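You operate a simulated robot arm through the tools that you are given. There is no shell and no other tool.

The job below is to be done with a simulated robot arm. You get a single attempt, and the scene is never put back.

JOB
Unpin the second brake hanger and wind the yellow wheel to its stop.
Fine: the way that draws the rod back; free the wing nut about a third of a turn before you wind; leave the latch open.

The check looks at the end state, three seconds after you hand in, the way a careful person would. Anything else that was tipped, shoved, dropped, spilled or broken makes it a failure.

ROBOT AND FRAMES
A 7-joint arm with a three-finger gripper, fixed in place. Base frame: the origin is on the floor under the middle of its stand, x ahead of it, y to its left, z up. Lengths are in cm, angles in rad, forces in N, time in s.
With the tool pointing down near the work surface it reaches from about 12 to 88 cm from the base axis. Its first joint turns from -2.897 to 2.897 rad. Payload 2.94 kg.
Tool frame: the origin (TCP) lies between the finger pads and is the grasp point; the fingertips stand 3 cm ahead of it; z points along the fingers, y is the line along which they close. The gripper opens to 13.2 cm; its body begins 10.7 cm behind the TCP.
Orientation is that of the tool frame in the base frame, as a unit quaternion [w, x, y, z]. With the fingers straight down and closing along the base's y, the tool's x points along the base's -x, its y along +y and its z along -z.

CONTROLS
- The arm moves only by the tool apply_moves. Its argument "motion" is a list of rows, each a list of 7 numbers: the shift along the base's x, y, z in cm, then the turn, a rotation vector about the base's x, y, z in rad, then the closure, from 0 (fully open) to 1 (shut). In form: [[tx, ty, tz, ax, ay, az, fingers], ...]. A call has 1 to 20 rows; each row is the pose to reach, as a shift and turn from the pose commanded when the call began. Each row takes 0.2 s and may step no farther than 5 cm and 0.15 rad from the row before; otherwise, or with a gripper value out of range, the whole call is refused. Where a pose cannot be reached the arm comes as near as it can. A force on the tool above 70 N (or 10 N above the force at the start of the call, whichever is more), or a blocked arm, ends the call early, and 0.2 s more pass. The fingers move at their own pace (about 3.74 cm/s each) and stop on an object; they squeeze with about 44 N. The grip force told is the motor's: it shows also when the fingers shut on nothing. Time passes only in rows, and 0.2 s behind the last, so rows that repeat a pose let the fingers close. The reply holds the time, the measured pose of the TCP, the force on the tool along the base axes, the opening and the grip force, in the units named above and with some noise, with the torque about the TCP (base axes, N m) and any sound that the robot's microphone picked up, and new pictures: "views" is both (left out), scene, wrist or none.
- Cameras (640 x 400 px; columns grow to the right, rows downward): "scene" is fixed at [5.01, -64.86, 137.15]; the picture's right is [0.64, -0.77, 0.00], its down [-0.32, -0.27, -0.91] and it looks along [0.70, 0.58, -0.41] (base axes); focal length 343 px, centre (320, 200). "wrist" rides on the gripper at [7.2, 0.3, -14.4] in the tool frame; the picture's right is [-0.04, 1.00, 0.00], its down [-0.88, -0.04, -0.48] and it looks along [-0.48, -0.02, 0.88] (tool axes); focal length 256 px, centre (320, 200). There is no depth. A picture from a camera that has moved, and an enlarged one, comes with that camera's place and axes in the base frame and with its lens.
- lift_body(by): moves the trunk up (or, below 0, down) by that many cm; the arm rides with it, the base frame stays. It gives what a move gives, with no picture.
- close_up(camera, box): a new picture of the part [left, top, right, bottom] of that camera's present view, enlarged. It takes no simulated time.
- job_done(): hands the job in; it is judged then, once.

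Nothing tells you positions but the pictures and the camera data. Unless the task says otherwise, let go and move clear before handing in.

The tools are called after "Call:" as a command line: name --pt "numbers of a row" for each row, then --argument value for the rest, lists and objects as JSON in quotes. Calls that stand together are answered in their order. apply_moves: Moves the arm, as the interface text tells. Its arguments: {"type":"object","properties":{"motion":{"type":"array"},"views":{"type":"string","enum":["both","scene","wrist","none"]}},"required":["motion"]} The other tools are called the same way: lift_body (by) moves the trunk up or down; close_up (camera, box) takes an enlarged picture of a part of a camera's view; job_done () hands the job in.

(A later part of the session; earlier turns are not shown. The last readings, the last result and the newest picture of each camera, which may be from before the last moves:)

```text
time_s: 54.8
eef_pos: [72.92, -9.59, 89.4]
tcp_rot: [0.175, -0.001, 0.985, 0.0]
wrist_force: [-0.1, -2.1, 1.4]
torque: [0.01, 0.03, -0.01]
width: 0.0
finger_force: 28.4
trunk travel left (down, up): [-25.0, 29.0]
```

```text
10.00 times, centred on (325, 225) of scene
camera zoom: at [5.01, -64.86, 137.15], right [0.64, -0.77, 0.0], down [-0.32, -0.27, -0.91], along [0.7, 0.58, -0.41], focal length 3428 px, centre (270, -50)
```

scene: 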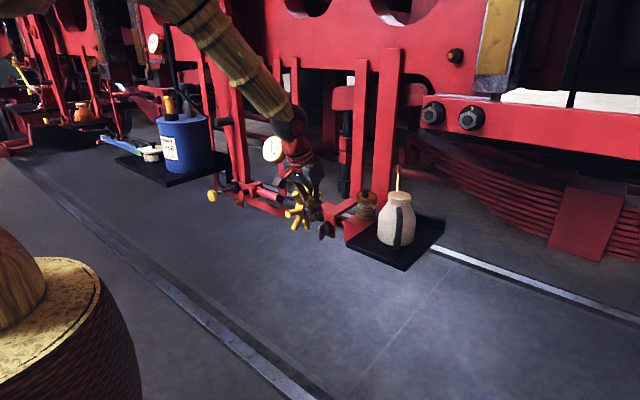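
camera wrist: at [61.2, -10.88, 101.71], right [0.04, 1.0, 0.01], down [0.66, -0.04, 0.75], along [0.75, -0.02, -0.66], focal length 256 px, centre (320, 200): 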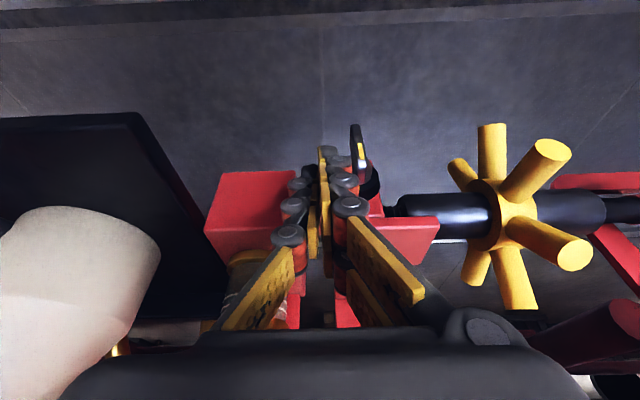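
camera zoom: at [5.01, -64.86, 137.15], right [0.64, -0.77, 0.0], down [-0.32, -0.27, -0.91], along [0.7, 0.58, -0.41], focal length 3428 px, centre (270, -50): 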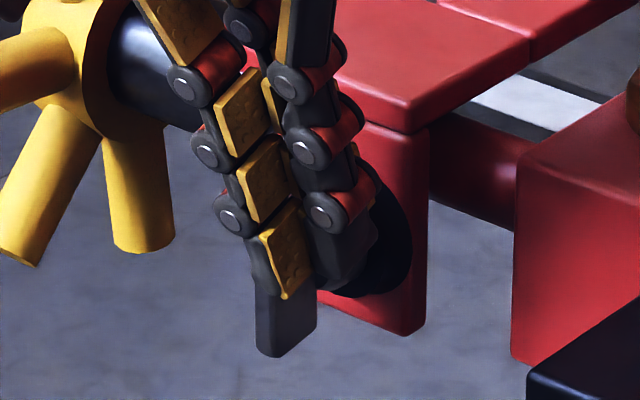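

Call:
apply_moves --pt "0 0.4 0 0 0 0 1" --pt "0 0.8 0 0 0 0 1" --pt "0 1.1 0 0 0 0 1" --views "none"

Call:
close_up --camera "wrist" --box '[270, 110, 410, 210]'

Call:
close_up --camera "scene" --box '[300, 205, 350, 245]'

```text
time_s: 55.6
eef_pos: [72.89, -7.96, 89.23]
tcp_rot: [0.172, -0.004, 0.985, -0.001]
wrist_force: [-1.3, 1.6, 1.6]
torque: [-0.03, 0.05, -0.04]
width: 0.0
finger_force: 28.5
trunk travel left (down, up): [-25.0, 29.0]
```

```text
4.00 times, centred on (340, 160) of wrist
camera zoom: at [61.27, -7.86, 100.25], right [0.03, 1.0, 0.01], down [0.67, -0.03, 0.75], along [0.75, -0.02, -0.67], focal length 1024 px, centre (240, 360)
```

zoom: 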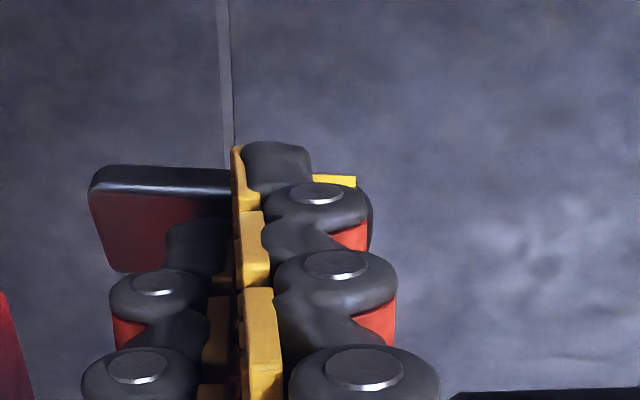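

```text
10.00 times, centred on (325, 225) of scene
camera zoom: at [5.01, -64.86, 137.15], right [0.64, -0.77, 0.0], down [-0.32, -0.27, -0.91], along [0.7, 0.58, -0.41], focal length 3428 px, centre (270, -50)
```

zoom: 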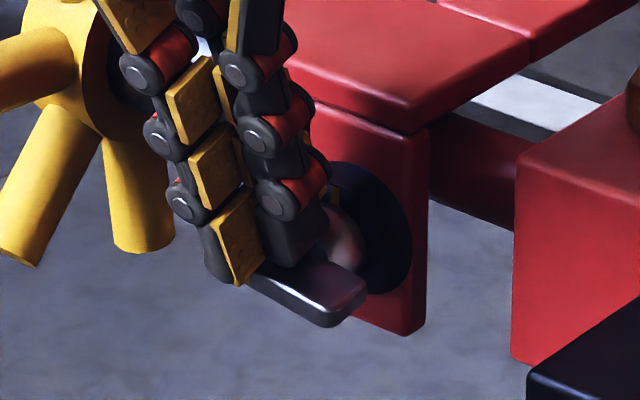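

The wing turned freely about 90° and now lies level, with the yellow-marked end toward +y. To bring it to about 120° I'll lift, shift over that end and press it down about 0.7 cm.

Call:
apply_moves --pt "0 0 1.2 0 0 0 1" --pt "0 0 2.4 0 0 0 1" --pt "0 1 2.4 0 0 0 1" --pt "0 2 2.4 0 0 0 1" --pt "0 2 1.2 0 0 0 1" --pt "0 2 0.4 0 0 0 1" --pt "0 2 -0.2 0 0 0 1" --views "none"

Call:
close_up --camera "wrist" --box '[270, 110, 410, 210]'

Call:
close_up --camera "scene" --box '[300, 205, 350, 245]'

```text
time_s: 57.2
eef_pos: [73.04, -6.63, 89.17]
tcp_rot: [0.175, -0.002, 0.985, -0.001]
wrist_force: [-0.9, -0.2, 3.3]
torque: [0.0, 0.03, 0.06]
width: 0.0
finger_force: 28.9
trunk travel left (down, up): [-25.0, 29.0]
```

```text
4.00 times, centred on (340, 160) of wrist
camera zoom: at [61.48, -6.42, 100.25], right [0.04, 1.0, 0.01], down [0.66, -0.04, 0.75], along [0.75, -0.02, -0.66], focal length 1024 px, centre (240, 360)
```

zoom: 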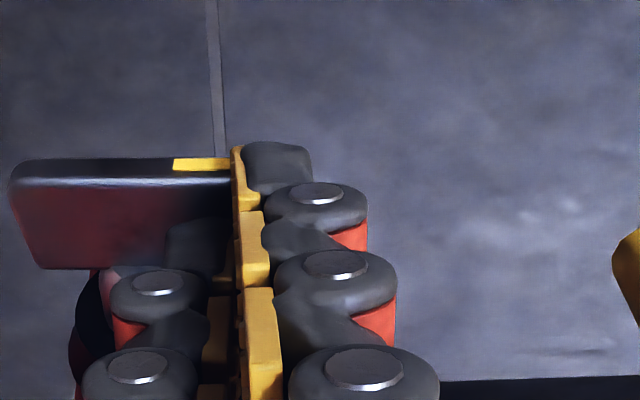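

```text
10.00 times, centred on (325, 225) of scene
camera zoom: at [5.01, -64.86, 137.15], right [0.64, -0.77, 0.0], down [-0.32, -0.27, -0.91], along [0.7, 0.58, -0.41], focal length 3428 px, centre (270, -50)
```

zoom: 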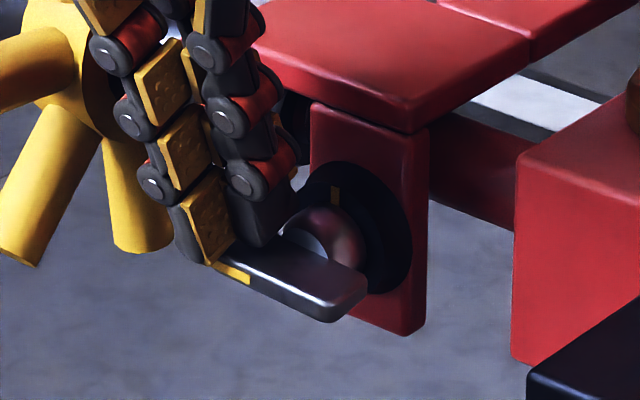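

Call:
apply_moves --pt "0 0.2 -0.4 0 0 0 1" --pt "0 0.4 -0.8 0 0 0 1" --pt "0 0.4 -0.8 0 0 0 1" --views "none"

Call:
close_up --camera "wrist" --box '[270, 110, 410, 210]'

Call:
close_up --camera "scene" --box '[300, 205, 350, 245]'

```text
time_s: 58.0
eef_pos: [72.93, -6.06, 88.52]
tcp_rot: [0.175, -0.002, 0.985, -0.001]
wrist_force: [0.8, -1.2, 3.5]
torque: [-0.04, -0.04, 0.04]
width: 0.03
finger_force: 28.0
trunk travel left (down, up): [-25.0, 29.0]
```

```text
4.00 times, centred on (340, 160) of wrist
camera zoom: at [61.4, -6.02, 99.51], right [0.04, 1.0, 0.01], down [0.66, -0.04, 0.75], along [0.75, -0.02, -0.66], focal length 1024 px, centre (240, 360)
```

zoom: 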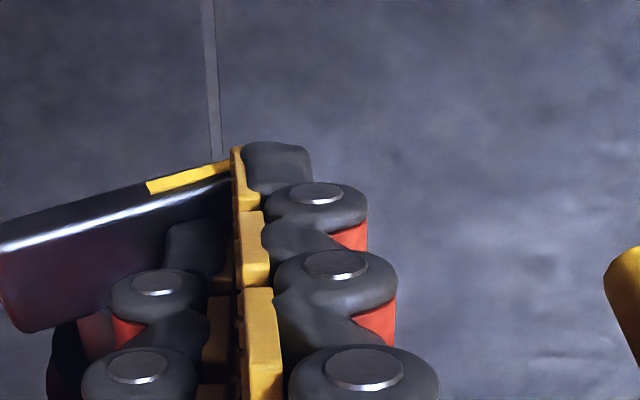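

```text
10.00 times, centred on (325, 225) of scene
camera zoom: at [5.01, -64.86, 137.15], right [0.64, -0.77, 0.0], down [-0.32, -0.27, -0.91], along [0.7, 0.58, -0.41], focal length 3428 px, centre (270, -50)
```

zoom: 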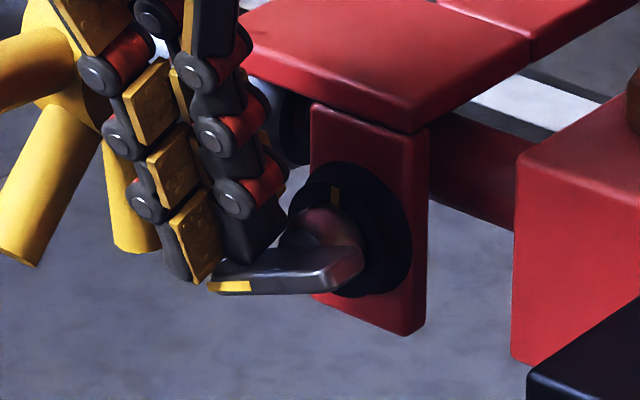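

The wing is at roughly 114°. One more small press should bring it to about 120°, then I'll lift clear and check.

Call:
apply_moves --pt "0 0.1 -0.25 0 0 0 1" --pt "0 0.1 -0.25 0 0 0 1" --pt "0 0.5 1.5 0 0 0 1" --pt "-2 1 4 0 0 0 1" --pt "-5 0 7 0 0 0 1" --pt "-8 -2 9 0 0 0 0.6" --pt "-8 -2 9 0 0 0 0.2" --pt "-8 -2 9 0 0 0 0.2" --pt "-8 -2 9 0 0 0 0.2" --views "wrist"

Call:
close_up --camera "wrist" --box '[250, 110, 410, 220]'

Call:
close_up --camera "scene" --box '[300, 205, 350, 245]'

```text
time_s: 60.0
eef_pos: [65.12, -8.16, 97.79]
tcp_rot: [0.174, -0.002, 0.985, -0.001]
wrist_force: [-0.2, -0.1, 0.2]
torque: [0.0, 0.01, 0.0]
width: 6.66
finger_force: 0.0
trunk travel left (down, up): [-25.0, 29.0]
camera wrist: at [53.52, -8.07, 108.68], right [0.04, 1.0, 0.01], down [0.66, -0.04, 0.75], along [0.75, -0.02, -0.66], focal length 256 px, centre (320, 200)
```

wrist: 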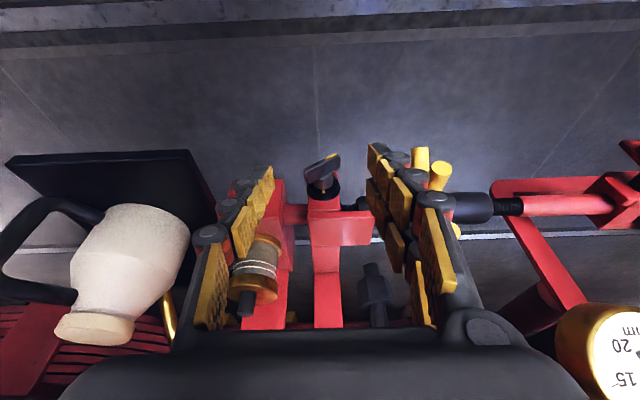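

```text
3.64 times, centred on (330, 165) of wrist
camera zoom: at [53.52, -8.07, 108.68], right [0.04, 1.0, 0.01], down [0.66, -0.04, 0.75], along [0.75, -0.02, -0.66], focal length 931 px, centre (284, 327)
```

zoom: 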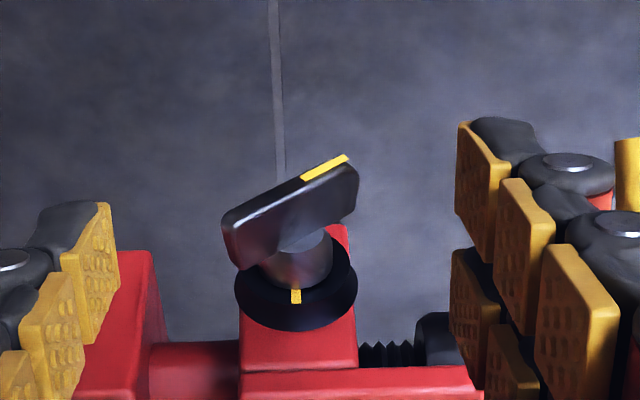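

```text
10.00 times, centred on (325, 225) of scene
camera zoom: at [5.01, -64.86, 137.15], right [0.64, -0.77, 0.0], down [-0.32, -0.27, -0.91], along [0.7, 0.58, -0.41], focal length 3428 px, centre (270, -50)
```

zoom: 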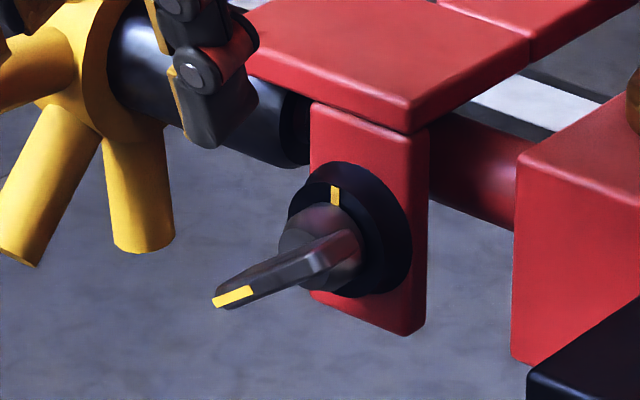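

The wing now sits at about 125° from its mark, which is near enough a third of a turn, and it stays there. Next I'll move over the wheel to locate the spokes and get a reference view of the exposed thread.

Call:
apply_moves --pt "-1 4 1 0 0 0 0.1" --pt "-2 8 1 0 0 0 0" --pt "-2 12 1 0 0 0 0" --pt "-2 16 1 0 0 0 0" --pt "-2 19 1 0 0 0 0" --pt "-2 19 1 0 0 0 0" --pt "-2 19 1 0 0 0 0" --views "wrist"

Call:
close_up --camera "wrist" --box '[210, 130, 430, 270]'

Call:
close_up --camera "wrist" --box '[300, 140, 420, 215]'

Call:
close_up --camera "scene" --box '[220, 165, 340, 240]'

```text
time_s: 61.6
eef_pos: [62.97, 10.8, 98.41]
tcp_rot: [0.174, -0.002, 0.985, 0.001]
wrist_force: [-0.1, 0.9, 0.2]
torque: [0.02, 0.0, 0.02]
width: 13.2
finger_force: 0.0
trunk travel left (down, up): [-25.0, 29.0]
camera wrist: at [51.32, 10.94, 109.4], right [0.04, 1.0, 0.01], down [0.66, -0.04, 0.75], along [0.75, -0.02, -0.66], focal length 256 px, centre (320, 200)
```

wrist: 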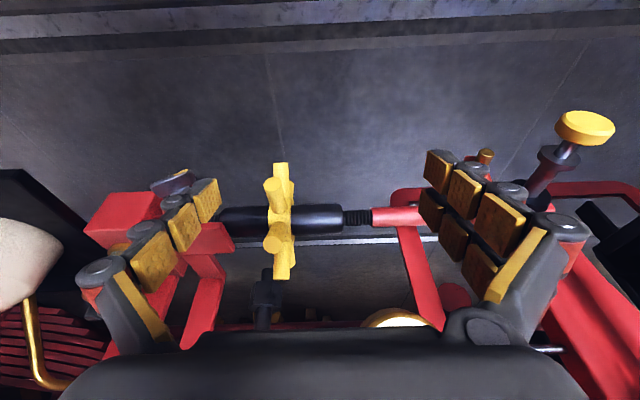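

```text
2.86 times, centred on (320, 200) of wrist
camera zoom: at [51.32, 10.94, 109.4], right [0.04, 1.0, 0.01], down [0.66, -0.04, 0.75], along [0.75, -0.02, -0.66], focal length 731 px, centre (320, 200)
```

zoom: 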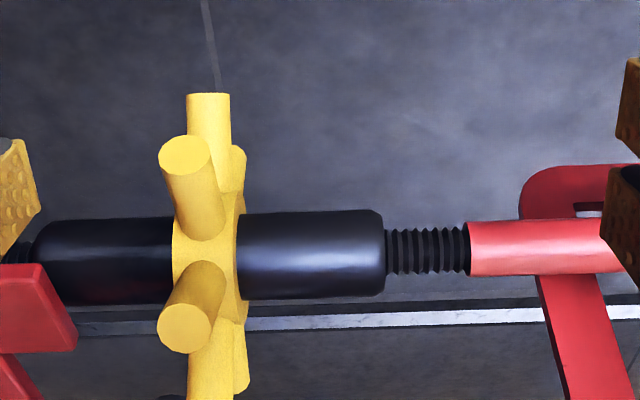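

```text
5.33 times, centred on (360, 178) of wrist
camera zoom: at [51.32, 10.94, 109.4], right [0.04, 1.0, 0.01], down [0.66, -0.04, 0.75], along [0.75, -0.02, -0.66], focal length 1365 px, centre (107, 320)
```

zoom: 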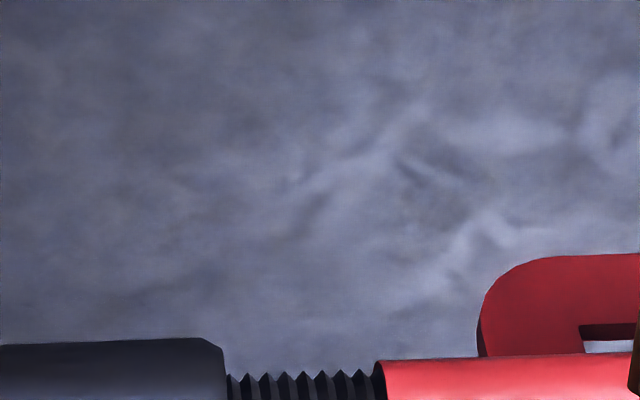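

```text
5.33 times, centred on (280, 202) of scene
camera zoom: at [5.01, -64.86, 137.15], right [0.64, -0.77, 0.0], down [-0.32, -0.27, -0.91], along [0.7, 0.58, -0.41], focal length 1828 px, centre (533, 187)
```

zoom: 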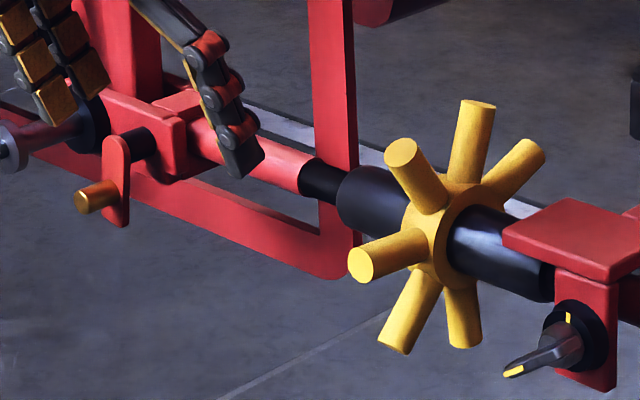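

The wheel hub is at about (80, 4.8, 87.4) with seven spokes of about 7.6 cm radius, and roughly 3.9 cm of thread is exposed. I'll shut the fingers and roll the tool a quarter turn so its thin side fits between spokes, then hover above the gap at the top front.

Call:
apply_moves --pt "0.4 -0.5 0.5 -0.0449 0 0.1231 0.5" --pt "0.8 -1 1 -0.0898 0 0.2462 1" --pt "1.2 -1.5 1.5 -0.1347 0 0.3693 1" --pt "1.6 -2 2 -0.1796 0 0.4924 1" --pt "2 -2.5 2.5 -0.2245 0 0.6155 1" --pt "2.5 -3 3 -0.2694 0 0.7386 1" --pt "3 -3.5 3.5 -0.3143 0 0.8617 1" --pt "3.5 -4 4 -0.3592 0 0.9848 1" --pt "4 -4.5 4.5 -0.4041 0 1.1079 1" --pt "4.5 -5 4.6 -0.449 0 1.231 1" --pt "5 -5.5 4.6 -0.4939 0 1.3541 1" --pt "5 -6 4.6 -0.539 0 1.477 1" --pt "5 -6 4.6 -0.539 0 1.477 1"

Call:
close_up --camera "scene" --box '[240, 110, 360, 230]'

```text
time_s: 64.4
eef_pos: [67.92, 4.9, 103.03]
tcp_rot: [-0.123, 0.698, -0.695, 0.124]
wrist_force: [-0.8, 0.0, -0.3]
torque: [0.0, 0.04, -0.01]
width: 0.01
finger_force: 28.7
trunk travel left (down, up): [-25.0, 29.0]
camera wrist: at [62.88, -2.5, 116.42], right [-0.94, 0.04, -0.34], down [-0.13, 0.88, 0.46], along [0.32, 0.48, -0.82], focal length 256 px, centre (320, 200)
```

scene: 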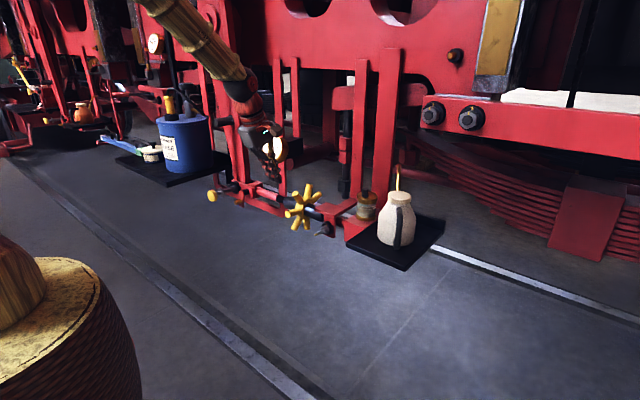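
wrist: 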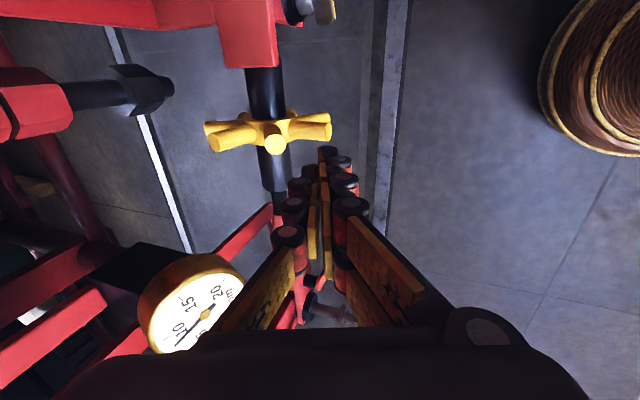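

```text
3.33 times, centred on (300, 170) of scene
camera zoom: at [5.01, -64.86, 137.15], right [0.64, -0.77, 0.0], down [-0.32, -0.27, -0.91], along [0.7, 0.58, -0.41], focal length 1143 px, centre (387, 300)
```

zoom: 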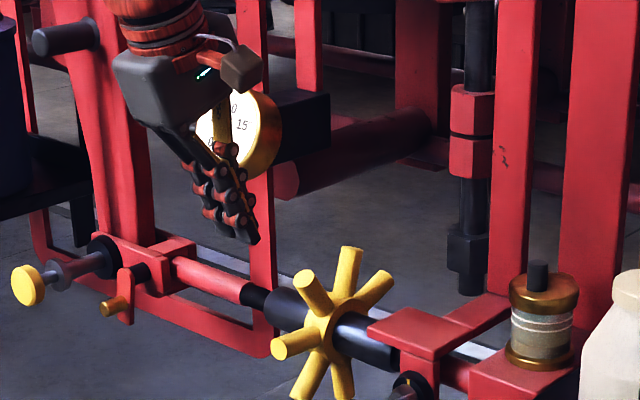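

Call:
close_up --camera "wrist" --box '[190, 70, 350, 200]'

Call:
close_up --camera "scene" --box '[275, 175, 335, 235]'

```text
3.08 times, centred on (270, 135) of wrist
camera zoom: at [62.88, -2.5, 116.42], right [-0.94, 0.04, -0.34], down [-0.13, 0.88, 0.46], along [0.32, 0.48, -0.82], focal length 788 px, centre (474, 400)
```

zoom: 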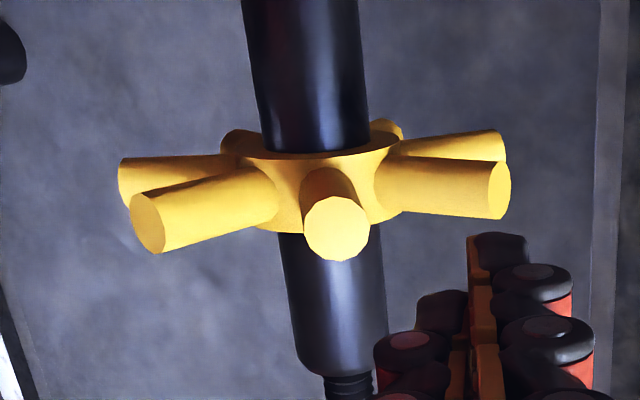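

```text
6.67 times, centred on (305, 205) of scene
camera zoom: at [5.01, -64.86, 137.15], right [0.64, -0.77, 0.0], down [-0.32, -0.27, -0.91], along [0.7, 0.58, -0.41], focal length 2285 px, centre (420, 167)
```

zoom: 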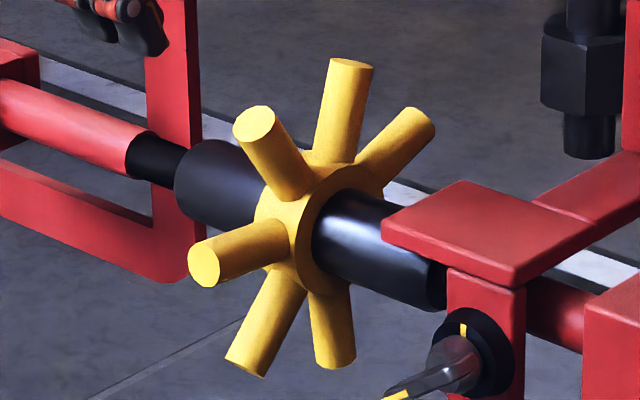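

Spokes A, B and C are at about 7°, 60° and 111° up from the front, spaced 51°, which confirms seven. The gap between B and C points almost straight up, so I'll lower the tips into it to about 6.3 cm radius, from where I can try both directions.

Call:
apply_moves --pt "4 -0.1 -1 0 0 0 1" --pt "8 -0.1 -2 0 0 0 1" --pt "10.5 -0.1 -2.5 0 0 0 1" --pt "10.5 -0.1 -4.5 0 0 0 1" --pt "10.5 -0.1 -5.6 0 0 0 1" --pt "10.5 -0.1 -6.5 0 0 0 1" --pt "10.5 -0.1 -6.5 0 0 0 1" --views "wrist"

Call:
close_up --camera "scene" --box '[260, 165, 340, 235]'

Call:
close_up --camera "wrist" --box '[220, 70, 420, 220]'

```text
time_s: 66.0
eef_pos: [78.61, 5.0, 96.41]
tcp_rot: [-0.123, 0.699, -0.693, 0.124]
wrist_force: [-0.6, -0.7, 0.4]
torque: [0.01, 0.0, -0.01]
width: 0.0
finger_force: 28.5
trunk travel left (down, up): [-25.0, 29.0]
camera wrist: at [73.39, -2.54, 109.76], right [-0.94, 0.04, -0.34], down [-0.13, 0.88, 0.46], along [0.32, 0.48, -0.82], focal length 256 px, centre (320, 200)
```

wrist: 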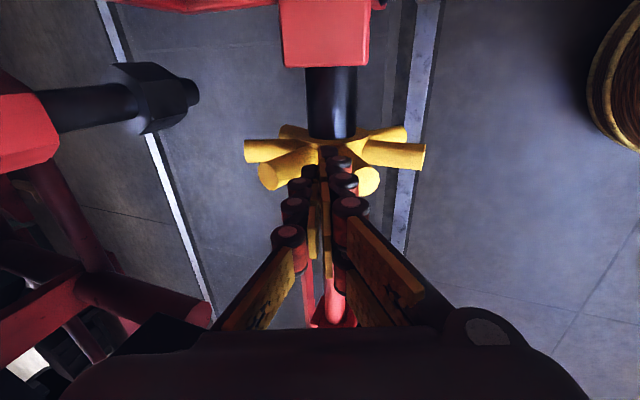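

```text
5.71 times, centred on (300, 200) of scene
camera zoom: at [5.01, -64.86, 137.15], right [0.64, -0.77, 0.0], down [-0.32, -0.27, -0.91], along [0.7, 0.58, -0.41], focal length 1959 px, centre (434, 200)
```

zoom: 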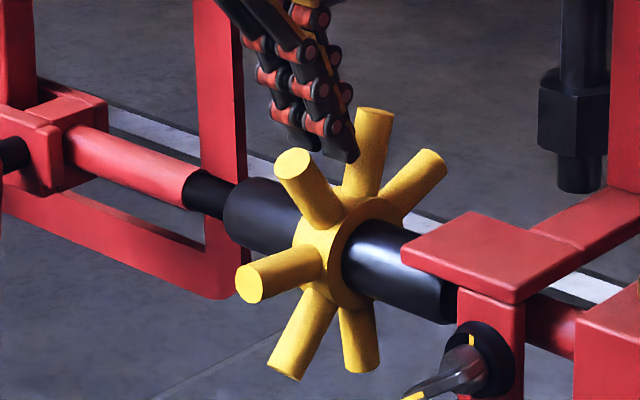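

```text
2.67 times, centred on (320, 145) of wrist
camera zoom: at [73.39, -2.54, 109.76], right [-0.94, 0.04, -0.34], down [-0.13, 0.88, 0.46], along [0.32, 0.48, -0.82], focal length 683 px, centre (320, 347)
```

zoom: 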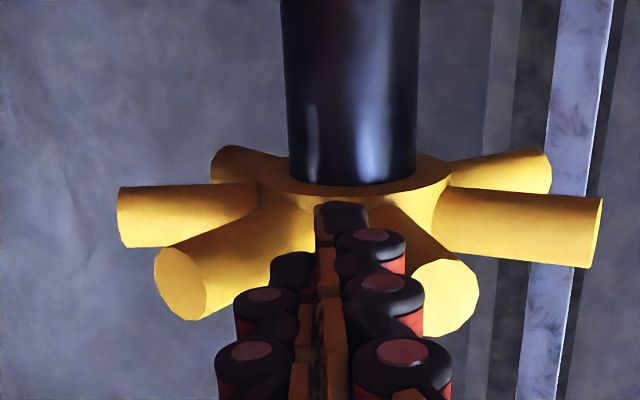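

The tips are seated in the gap with no contact. I'll sweep toward the robot and down, front-down rotation, by about 30° and watch the force and the rod.

Call:
apply_moves --pt "-0.5 0 -0.05 0 0 0 1" --pt "-1.08 0 -0.19 0 0 0 1" --pt "-1.6 0 -0.36 0 0 0 1" --pt "-2.11 0 -0.57 0 0 0 1" --pt "-2.6 0 -0.83 0 0 0 1" --pt "-3.06 0 -1.12 0 0 0 1" --views "none"

Call:
close_up --camera "scene" --box '[260, 165, 340, 235]'

Call:
close_up --camera "wrist" --box '[220, 70, 420, 220]'

```text
time_s: 67.4
eef_pos: [75.42, 4.89, 95.43]
tcp_rot: [-0.123, 0.699, -0.694, 0.123]
wrist_force: [2.6, 3.0, 1.1]
torque: [0.08, -0.07, -0.02]
width: 0.03
finger_force: 28.8
trunk travel left (down, up): [-25.0, 29.0]
```

```text
5.71 times, centred on (300, 200) of scene
camera zoom: at [5.01, -64.86, 137.15], right [0.64, -0.77, 0.0], down [-0.32, -0.27, -0.91], along [0.7, 0.58, -0.41], focal length 1959 px, centre (434, 200)
```

zoom: 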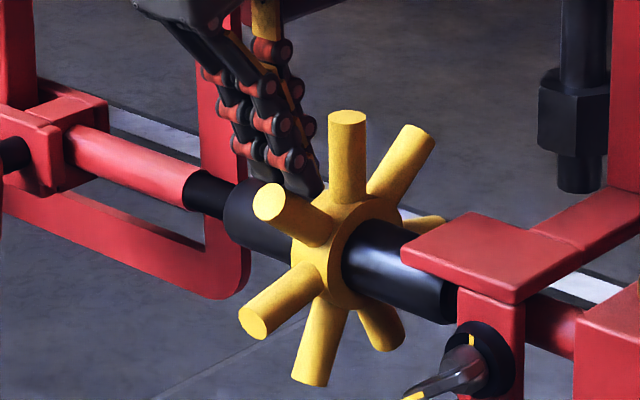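

```text
2.67 times, centred on (320, 145) of wrist
camera zoom: at [70.41, -2.51, 108.7], right [-0.94, 0.04, -0.34], down [-0.13, 0.88, 0.46], along [0.32, 0.48, -0.82], focal length 683 px, centre (320, 347)
```

zoom: 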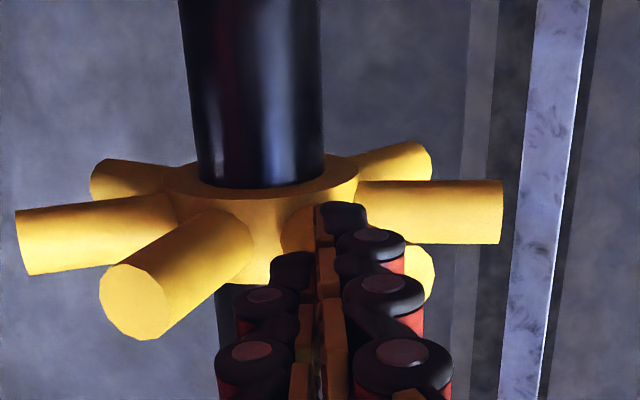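

It turns easily this way, under 3 N. I'll continue this stroke down the front while tilting the tool to follow the gap, then compare the rod.

Call:
apply_moves --pt "-0.56 0 -0.38 0 -0.05 0 1" --pt "-1.12 0 -0.82 0 -0.1 0 1" --pt "-1.6 0 -1.3 0 -0.15 0 1" --pt "-2.09 0 -1.81 0 -0.2 0 1" --pt "-2.5 0 -2.37 0 -0.25 0 1" --pt "-2.89 0 -2.93 0 -0.3 0 1" --pt "-3.14 0 -3.5 0 -0.33 0 1" --pt "-3.38 0 -4.06 0 -0.35 0 1" --views "none"

Call:
close_up --camera "scene" --box '[260, 165, 340, 235]'

Call:
close_up --camera "wrist" --box '[220, 70, 420, 220]'

```text
time_s: 69.2
eef_pos: [71.98, 4.88, 91.31]
tcp_rot: [-0.242, 0.665, -0.663, 0.244]
wrist_force: [5.4, 7.2, 2.2]
torque: [0.16, -0.15, 0.05]
width: 0.01
finger_force: 28.8
trunk travel left (down, up): [-25.0, 29.0]
```

```text
5.71 times, centred on (300, 200) of scene
camera zoom: at [5.01, -64.86, 137.15], right [0.64, -0.77, 0.0], down [-0.32, -0.27, -0.91], along [0.7, 0.58, -0.41], focal length 1959 px, centre (434, 200)
```

zoom: 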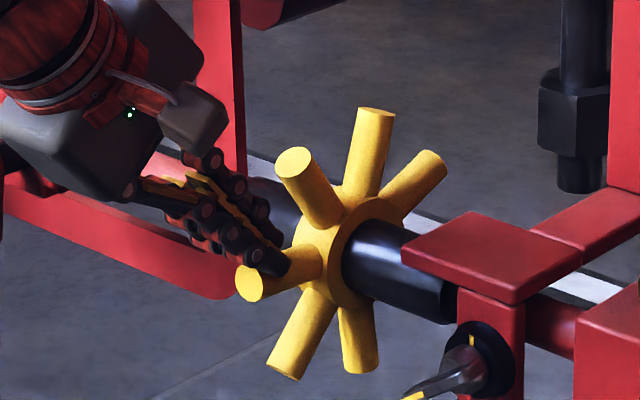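

```text
2.67 times, centred on (320, 145) of wrist
camera zoom: at [62.64, -2.49, 102.14], right [-0.76, 0.04, -0.64], down [-0.28, 0.88, 0.39], along [0.58, 0.48, -0.66], focal length 683 px, centre (320, 347)
```

zoom: 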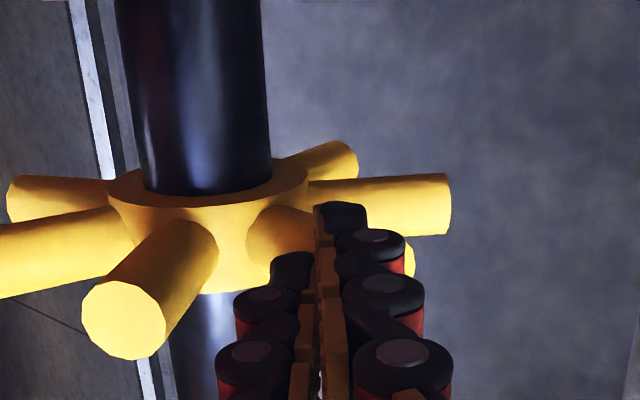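

One spoke spacing is done and the next spoke has come into the same place. I'll withdraw to the start position above and check how the rod has moved.

Call:
apply_moves --pt "-1.93 0 2.3 0 0 0 1" --pt "-1.5 0 6.5 0 0.1 0 1" --pt "1.5 0 9.2 0 0.22 0 1" --pt "5.5 0 9.2 0 0.35 0 1" --pt "6.22 0 7.67 0 0.35 0 1" --pt "6.22 0 7.67 0 0.35 0 1" --views "wrist"

Call:
close_up --camera "scene" --box '[260, 165, 340, 235]'

Call:
close_up --camera "scene" --box '[200, 160, 320, 230]'

```text
time_s: 70.6
eef_pos: [78.0, 5.08, 98.96]
tcp_rot: [-0.122, 0.698, -0.694, 0.123]
wrist_force: [-0.3, -0.1, 0.2]
torque: [-0.01, 0.03, 0.01]
width: 0.02
finger_force: 28.6
trunk travel left (down, up): [-25.0, 29.0]
camera wrist: at [72.91, -2.4, 112.31], right [-0.94, 0.04, -0.34], down [-0.13, 0.88, 0.46], along [0.32, 0.48, -0.82], focal length 256 px, centre (320, 200)
```

wrist: 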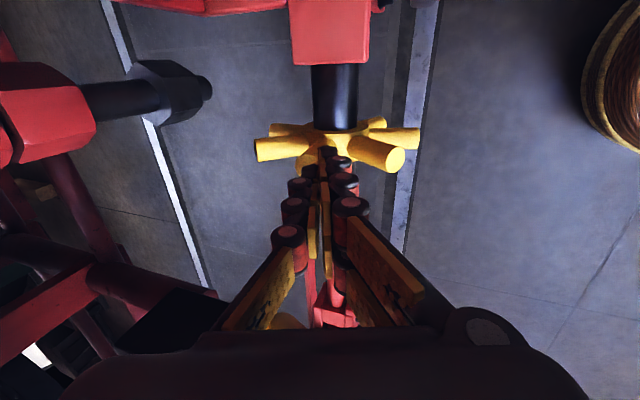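

```text
5.71 times, centred on (300, 200) of scene
camera zoom: at [5.01, -64.86, 137.15], right [0.64, -0.77, 0.0], down [-0.32, -0.27, -0.91], along [0.7, 0.58, -0.41], focal length 1959 px, centre (434, 200)
```

zoom: 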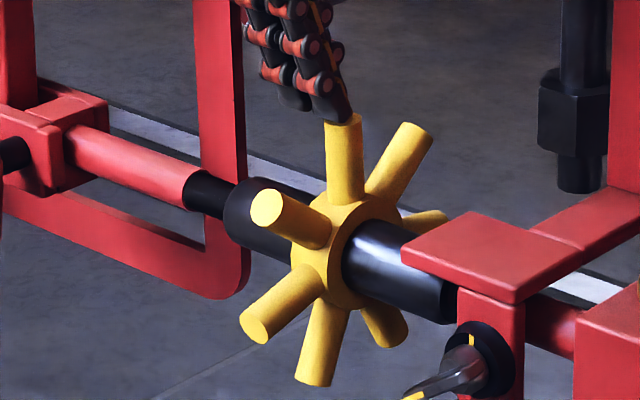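

```text
5.33 times, centred on (260, 195) of scene
camera zoom: at [5.01, -64.86, 137.15], right [0.64, -0.77, 0.0], down [-0.32, -0.27, -0.91], along [0.7, 0.58, -0.41], focal length 1828 px, centre (640, 227)
```

zoom: 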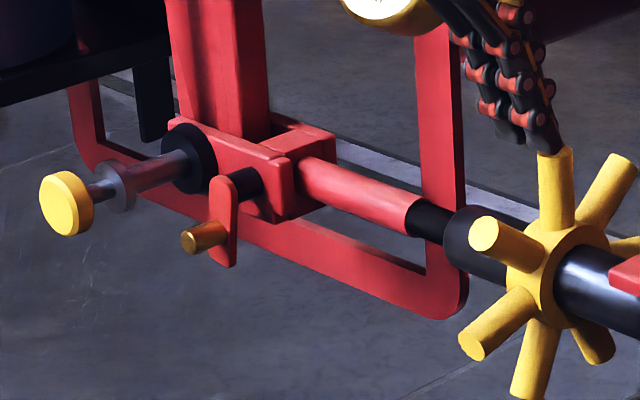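

The wheel has shifted about half a spacing while I withdrew, probably because the spoke was dragged in the groove between my two fingers. I'll enter behind the spoke now standing upright, make a longer stroke, and withdraw straight outward along the spoke afterwards.

Call:
apply_moves --pt "1.0 0 1.6 0 0 0 1" --pt "4.2 0 1.6 0 0.05 0 1" --pt "4.2 0 -0.58 0 0.1 0 1" --pt "3.3 0 -2.9 0 0.1 0 1" --pt "2.6 0 -2.75 0 0.07 0 1" --pt "2.0 0 -2.63 0 0.05 0 1" --pt "0.77 0 -2.58 0 0 0 1" --pt "-0.32 0 -2.68 0 0 0 1" --pt "-1.52 0 -3.02 0 -0.05 0 1" --pt "-2.65 0 -3.54 0 -0.1 0 1" --pt "-3.69 0 -4.24 0 -0.15 0 1" --pt "-4.67 0 -5.14 0 -0.23 0 1" --pt "-5.5 0 -6.18 0 -0.31 0 1" --pt "-6.1 0 -7.29 0 -0.37 0 1" --pt "-6.1 0 -7.29 0 -0.37 0 1" --views "wrist"

Call:
close_up --camera "scene" --box '[260, 165, 340, 235]'

Call:
close_up --camera "wrist" --box '[220, 70, 420, 220]'

```text
time_s: 73.8
eef_pos: [72.18, 4.9, 91.74]
tcp_rot: [-0.25, 0.663, -0.66, 0.25]
wrist_force: [3.5, 8.8, 2.5]
torque: [0.21, -0.15, 0.05]
width: 0.03
finger_force: 28.3
trunk travel left (down, up): [-25.0, 29.0]
camera wrist: at [62.66, -2.54, 102.37], right [-0.75, 0.04, -0.66], down [-0.29, 0.88, 0.38], along [0.6, 0.48, -0.65], focal length 256 px, centre (320, 200)
```

wrist: 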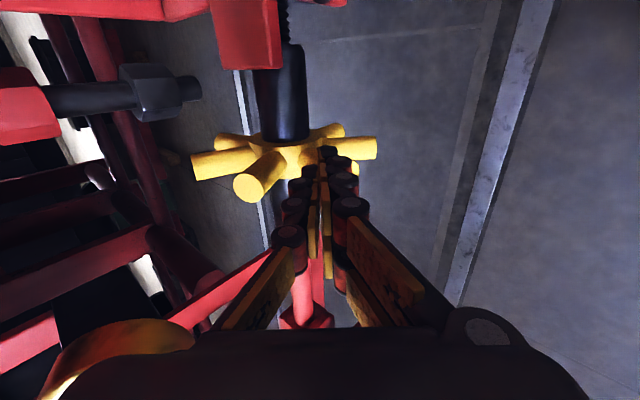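

```text
5.71 times, centred on (300, 200) of scene
camera zoom: at [5.01, -64.86, 137.15], right [0.64, -0.77, 0.0], down [-0.32, -0.27, -0.91], along [0.7, 0.58, -0.41], focal length 1959 px, centre (434, 200)
```

zoom: 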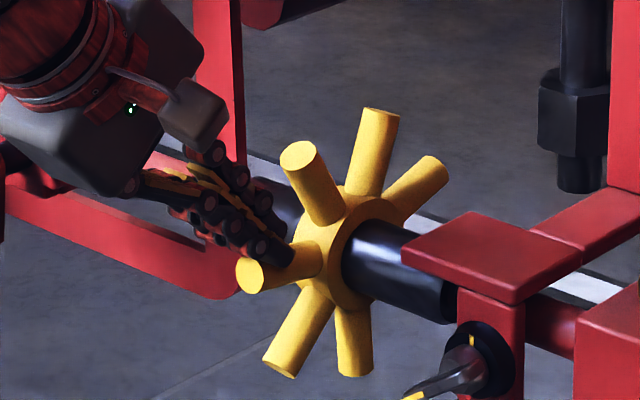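

```text
2.67 times, centred on (320, 145) of wrist
camera zoom: at [62.66, -2.54, 102.37], right [-0.75, 0.04, -0.66], down [-0.29, 0.88, 0.38], along [0.6, 0.48, -0.65], focal length 683 px, centre (320, 347)
```

zoom: 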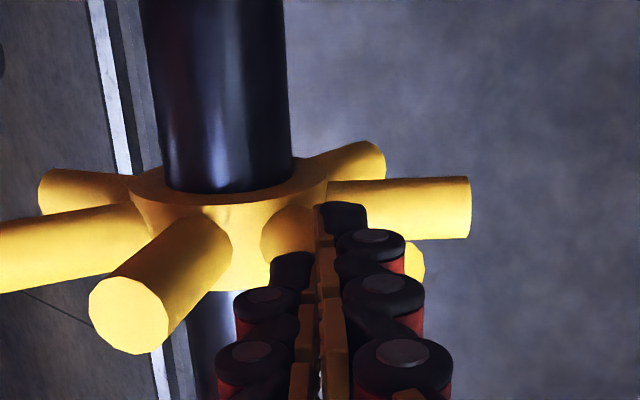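

The stroke worked. The 9 N sideways force suggests the spokes lie slightly nearer y 4.4, so I'll shift there, withdraw straight outward along the spoke, and check that the wheel stays put.

Call:
apply_moves --pt "-1.2 -0.1 0.15 0 0 0 1" --pt "-2.4 -0.2 0.3 0 0 0 1" --pt "-3.6 -0.4 0.6 0 0 0 1" --pt "-5 -0.4 3 0 0 0 1" --pt "-5 -0.4 7.5 0 0.1 0 1" --pt "-5 -0.4 7.5 0 0.1 0 1" --views "none"

Call:
close_up --camera "scene" --box '[260, 165, 340, 235]'

Call:
close_up --camera "wrist" --box '[160, 40, 460, 240]'

```text
time_s: 75.2
eef_pos: [67.05, 3.95, 99.08]
tcp_rot: [-0.214, 0.675, -0.672, 0.216]
wrist_force: [2.6, -0.1, 2.0]
torque: [-0.03, 0.27, 0.01]
width: 0.0
finger_force: 28.4
trunk travel left (down, up): [-25.0, 29.0]
```

```text
5.71 times, centred on (300, 200) of scene
camera zoom: at [5.01, -64.86, 137.15], right [0.64, -0.77, 0.0], down [-0.32, -0.27, -0.91], along [0.7, 0.58, -0.41], focal length 1959 px, centre (434, 200)
```

zoom: 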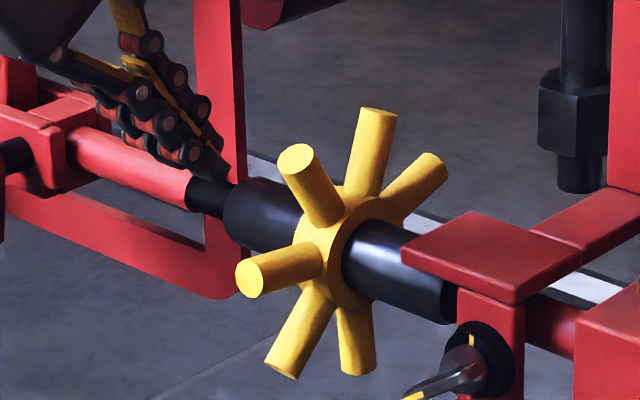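

```text
2.00 times, centred on (310, 140) of wrist
camera zoom: at [58.63, -3.44, 110.63], right [-0.81, 0.04, -0.58], down [-0.25, 0.88, 0.41], along [0.52, 0.48, -0.71], focal length 512 px, centre (340, 320)
```

zoom: 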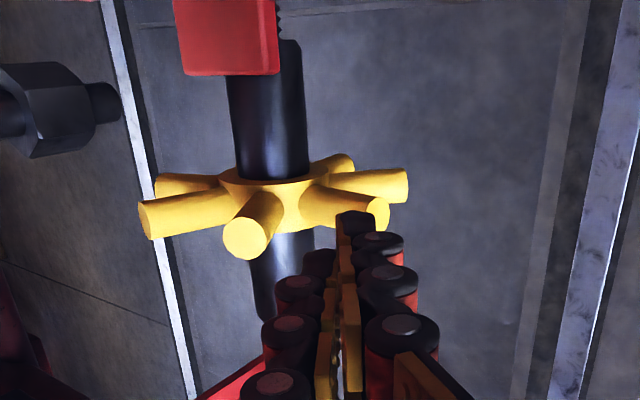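

Call:
close_up --camera "scene" --box '[220, 165, 340, 240]'

Call:
close_up --camera "scene" --box '[270, 180, 300, 205]'

Call:
close_up --camera "scene" --box '[260, 135, 300, 170]'

```text
5.33 times, centred on (280, 202) of scene
camera zoom: at [5.01, -64.86, 137.15], right [0.64, -0.77, 0.0], down [-0.32, -0.27, -0.91], along [0.7, 0.58, -0.41], focal length 1828 px, centre (533, 187)
```

zoom: 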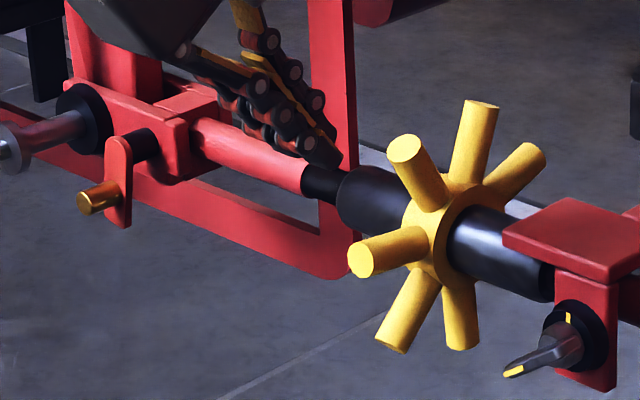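

```text
16.00 times, centred on (285, 192) of scene
camera zoom: at [5.01, -64.86, 137.15], right [0.64, -0.77, 0.0], down [-0.32, -0.27, -0.91], along [0.7, 0.58, -0.41], focal length 5484 px, centre (880, 320)
```

zoom: 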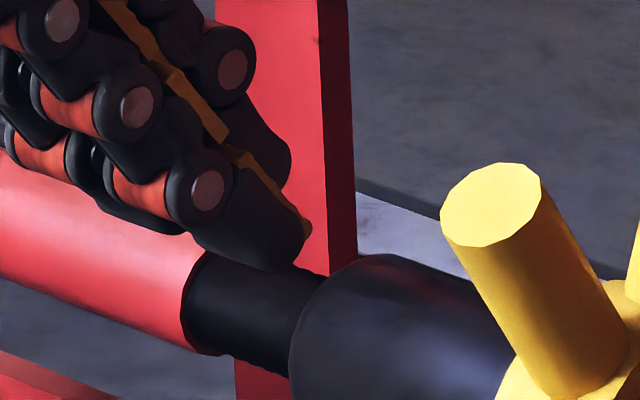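

```text
11.43 times, centred on (280, 152) of scene
camera zoom: at [5.01, -64.86, 137.15], right [0.64, -0.77, 0.0], down [-0.32, -0.27, -0.91], along [0.7, 0.58, -0.41], focal length 3917 px, centre (777, 743)
```

zoom: 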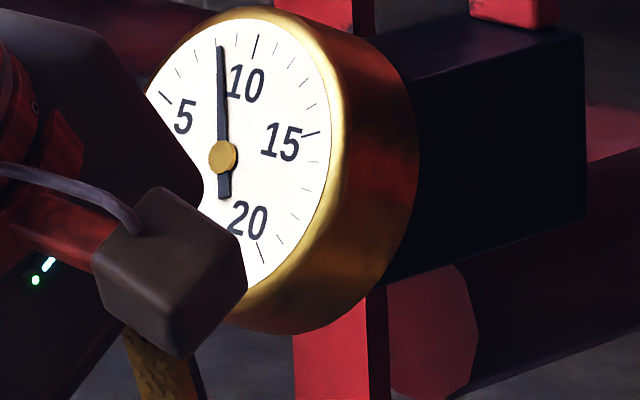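

The wheel held its position this time. Compared with the earlier picture, the clevis has moved a millimetre or two toward -y, which suggests front-down winding draws the rod back. I'll run one faster cycle to check repeatability before doing several.

Call:
apply_moves --pt "4.4 0.15 1.1 0 0.12 0 1" --pt "9.3 0.15 1.4 0 0.24 0 1" --pt "11.54 0.15 -2.8 0 0.27 0 1" --pt "11.54 0.15 -2.8 0 0.27 0 1" --pt "9.37 0.15 -3.3 0 0.22 0 1" --pt "7.41 0.15 -4.44 0 0.12 0 1" --pt "5.9 0.15 -5.96 0 -0.01 0 1" --pt "5.0 0.15 -7.49 0 -0.1 0 1" --pt "1.5 0.15 -7.0 0 -0.1 0 1" --pt "1.5 0.15 -7.0 0 -0.1 0 1" --views "none"

Call:
close_up --camera "scene" --box '[220, 165, 340, 240]'

Call:
close_up --camera "wrist" --box '[160, 40, 460, 240]'

```text
time_s: 77.4
eef_pos: [68.87, 4.67, 92.58]
tcp_rot: [-0.251, 0.663, -0.66, 0.25]
wrist_force: [1.4, -0.2, 0.2]
torque: [-0.03, 0.05, 0.01]
width: 0.01
finger_force: 28.6
out of reach, approached as far as the arm can: row 7
trunk travel left (down, up): [-25.0, 29.0]
```

```text
5.33 times, centred on (280, 202) of scene
camera zoom: at [5.01, -64.86, 137.15], right [0.64, -0.77, 0.0], down [-0.32, -0.27, -0.91], along [0.7, 0.58, -0.41], focal length 1828 px, centre (533, 187)
```

zoom: 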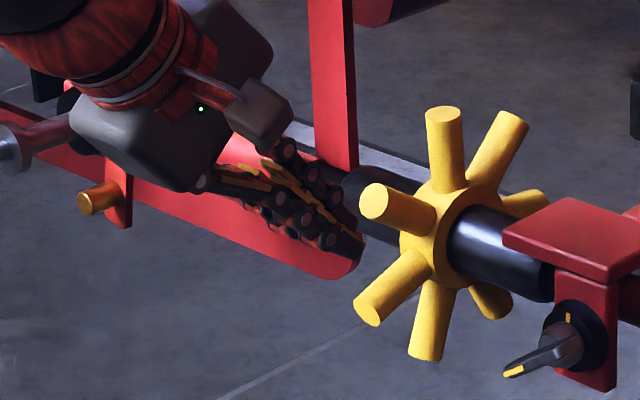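

```text
2.00 times, centred on (310, 140) of wrist
camera zoom: at [59.25, -2.79, 103.15], right [-0.75, 0.04, -0.66], down [-0.29, 0.88, 0.38], along [0.6, 0.48, -0.65], focal length 512 px, centre (340, 320)
```

zoom: 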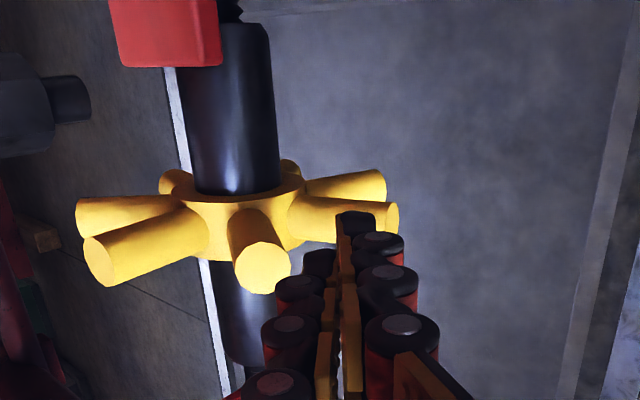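

The faster stroke lagged and left the wheel half a spacing round. A longer, steadier sweep will do better: I'll enter behind the spoke standing near 85° and push it all the way to about 15° below level, two spacings per stroke, pausing before pulling straight out.

Call:
apply_moves --pt "0.3 -0.1 4.5 0 0.1 0 1" --pt "3.5 -0.1 8 0 0.22 0 1" --pt "8.2 -0.1 8.8 0 0.32 0 1" --pt "12.8 -0.1 8.6 0 0.42 0 1" --pt "13.8 -0.1 6.2 0 0.47 0 1" --pt "12.9 -0.1 3.9 0 0.47 0 1" --pt "11.6 -0.1 4.17 0 0.42 0 1" --pt "10.37 -0.1 4.22 0 0.37 0 1" --pt "9.28 -0.1 4.12 0 0.37 0 1" --pt "8.08 -0.1 3.78 0 0.32 0 1" --pt "6.95 -0.1 3.26 0 0.27 0 1" --pt "5.91 -0.1 2.56 0 0.22 0 1" --pt "4.93 -0.1 1.66 0 0.14 0 1" --pt "4.08 -0.1 0.6 0 0.05 0 1" --pt "3.46 -0.1 -0.53 0 -0.02 0 1" --pt "3.04 -0.1 -1.72 0 -0.08 0 1" --pt "2.85 -0.1 -2.92 0 -0.13 0 1" --pt "2.85 -0.1 -2.92 0 -0.13 0 1" --views "none"

Call:
close_up --camera "scene" --box '[220, 165, 340, 240]'

Call:
close_up --camera "wrist" --box '[160, 40, 460, 240]'

```text
time_s: 79.7
eef_pos: [77.47, 4.74, 97.24]
tcp_rot: [-0.161, 0.69, -0.687, 0.159]
wrist_force: [4.6, 4.2, 11.9]
torque: [0.11, -0.12, -0.01]
width: 0.01
finger_force: 29.1
trunk travel left (down, up): [-25.0, 29.0]
stopped in row 11: the force on the tool passed its limit at 80 N (the readings are from after the stop); the commanded pose is now the measured one
```

```text
5.33 times, centred on (280, 202) of scene
camera zoom: at [5.01, -64.86, 137.15], right [0.64, -0.77, 0.0], down [-0.32, -0.27, -0.91], along [0.7, 0.58, -0.41], focal length 1828 px, centre (533, 187)
```

zoom: 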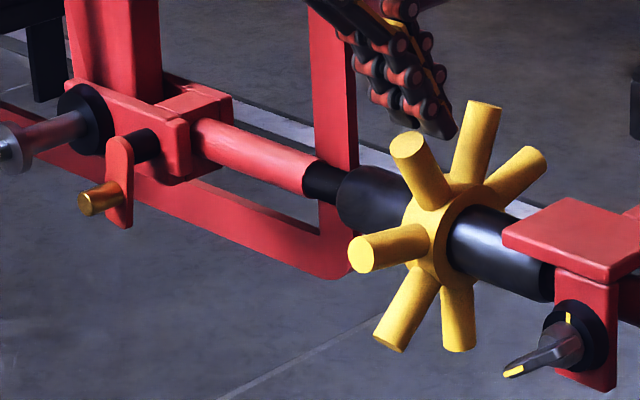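

```text
2.00 times, centred on (310, 140) of wrist
camera zoom: at [71.02, -2.7, 110.14], right [-0.9, 0.04, -0.44], down [-0.18, 0.88, 0.44], along [0.41, 0.48, -0.78], focal length 512 px, centre (340, 320)
```

zoom: 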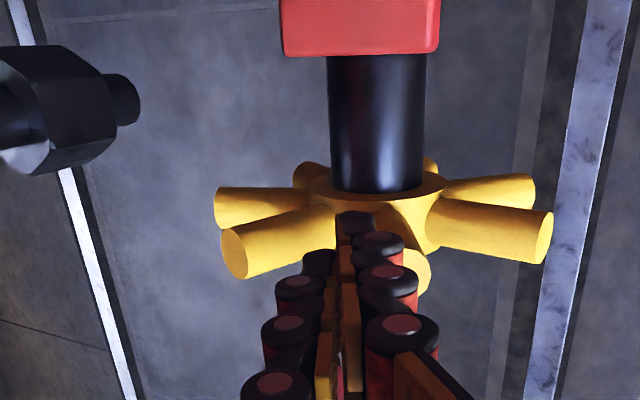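

Call:
close_up --camera "scene" --box '[270, 180, 300, 205]'

Call:
close_up --camera "scene" --box '[275, 175, 335, 235]'

Call:
close_up --camera "scene" --box '[225, 175, 265, 210]'

```text
16.00 times, centred on (285, 192) of scene
camera zoom: at [5.01, -64.86, 137.15], right [0.64, -0.77, 0.0], down [-0.32, -0.27, -0.91], along [0.7, 0.58, -0.41], focal length 5484 px, centre (880, 320)
```

zoom: 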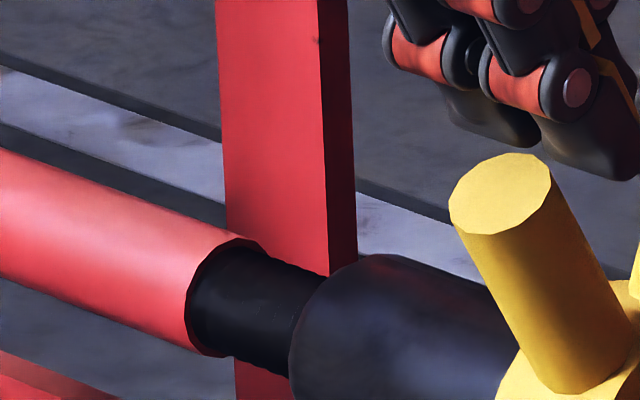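

```text
6.67 times, centred on (305, 205) of scene
camera zoom: at [5.01, -64.86, 137.15], right [0.64, -0.77, 0.0], down [-0.32, -0.27, -0.91], along [0.7, 0.58, -0.41], focal length 2285 px, centre (420, 167)
```

zoom: 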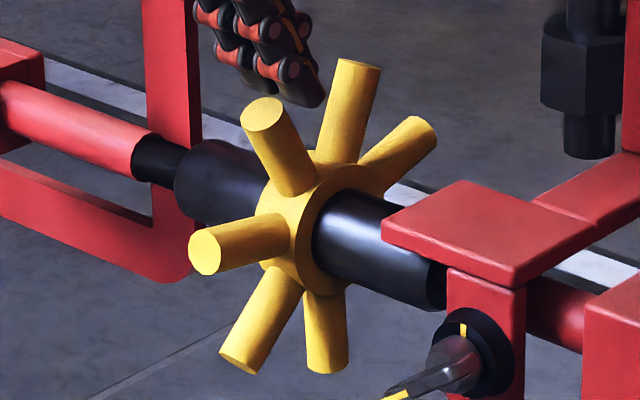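

```text
11.43 times, centred on (245, 192) of scene
camera zoom: at [5.01, -64.86, 137.15], right [0.64, -0.77, 0.0], down [-0.32, -0.27, -0.91], along [0.7, 0.58, -0.41], focal length 3917 px, centre (1177, 286)
```

zoom: 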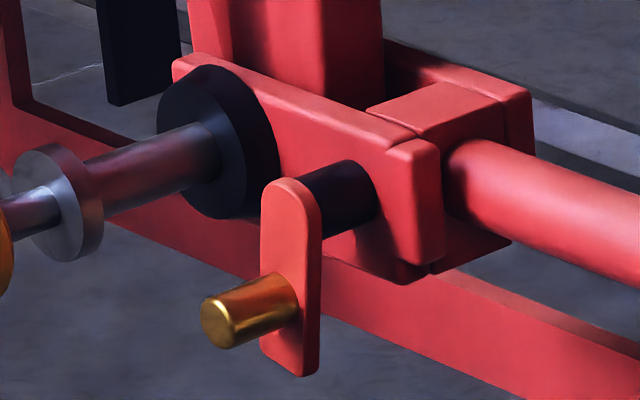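

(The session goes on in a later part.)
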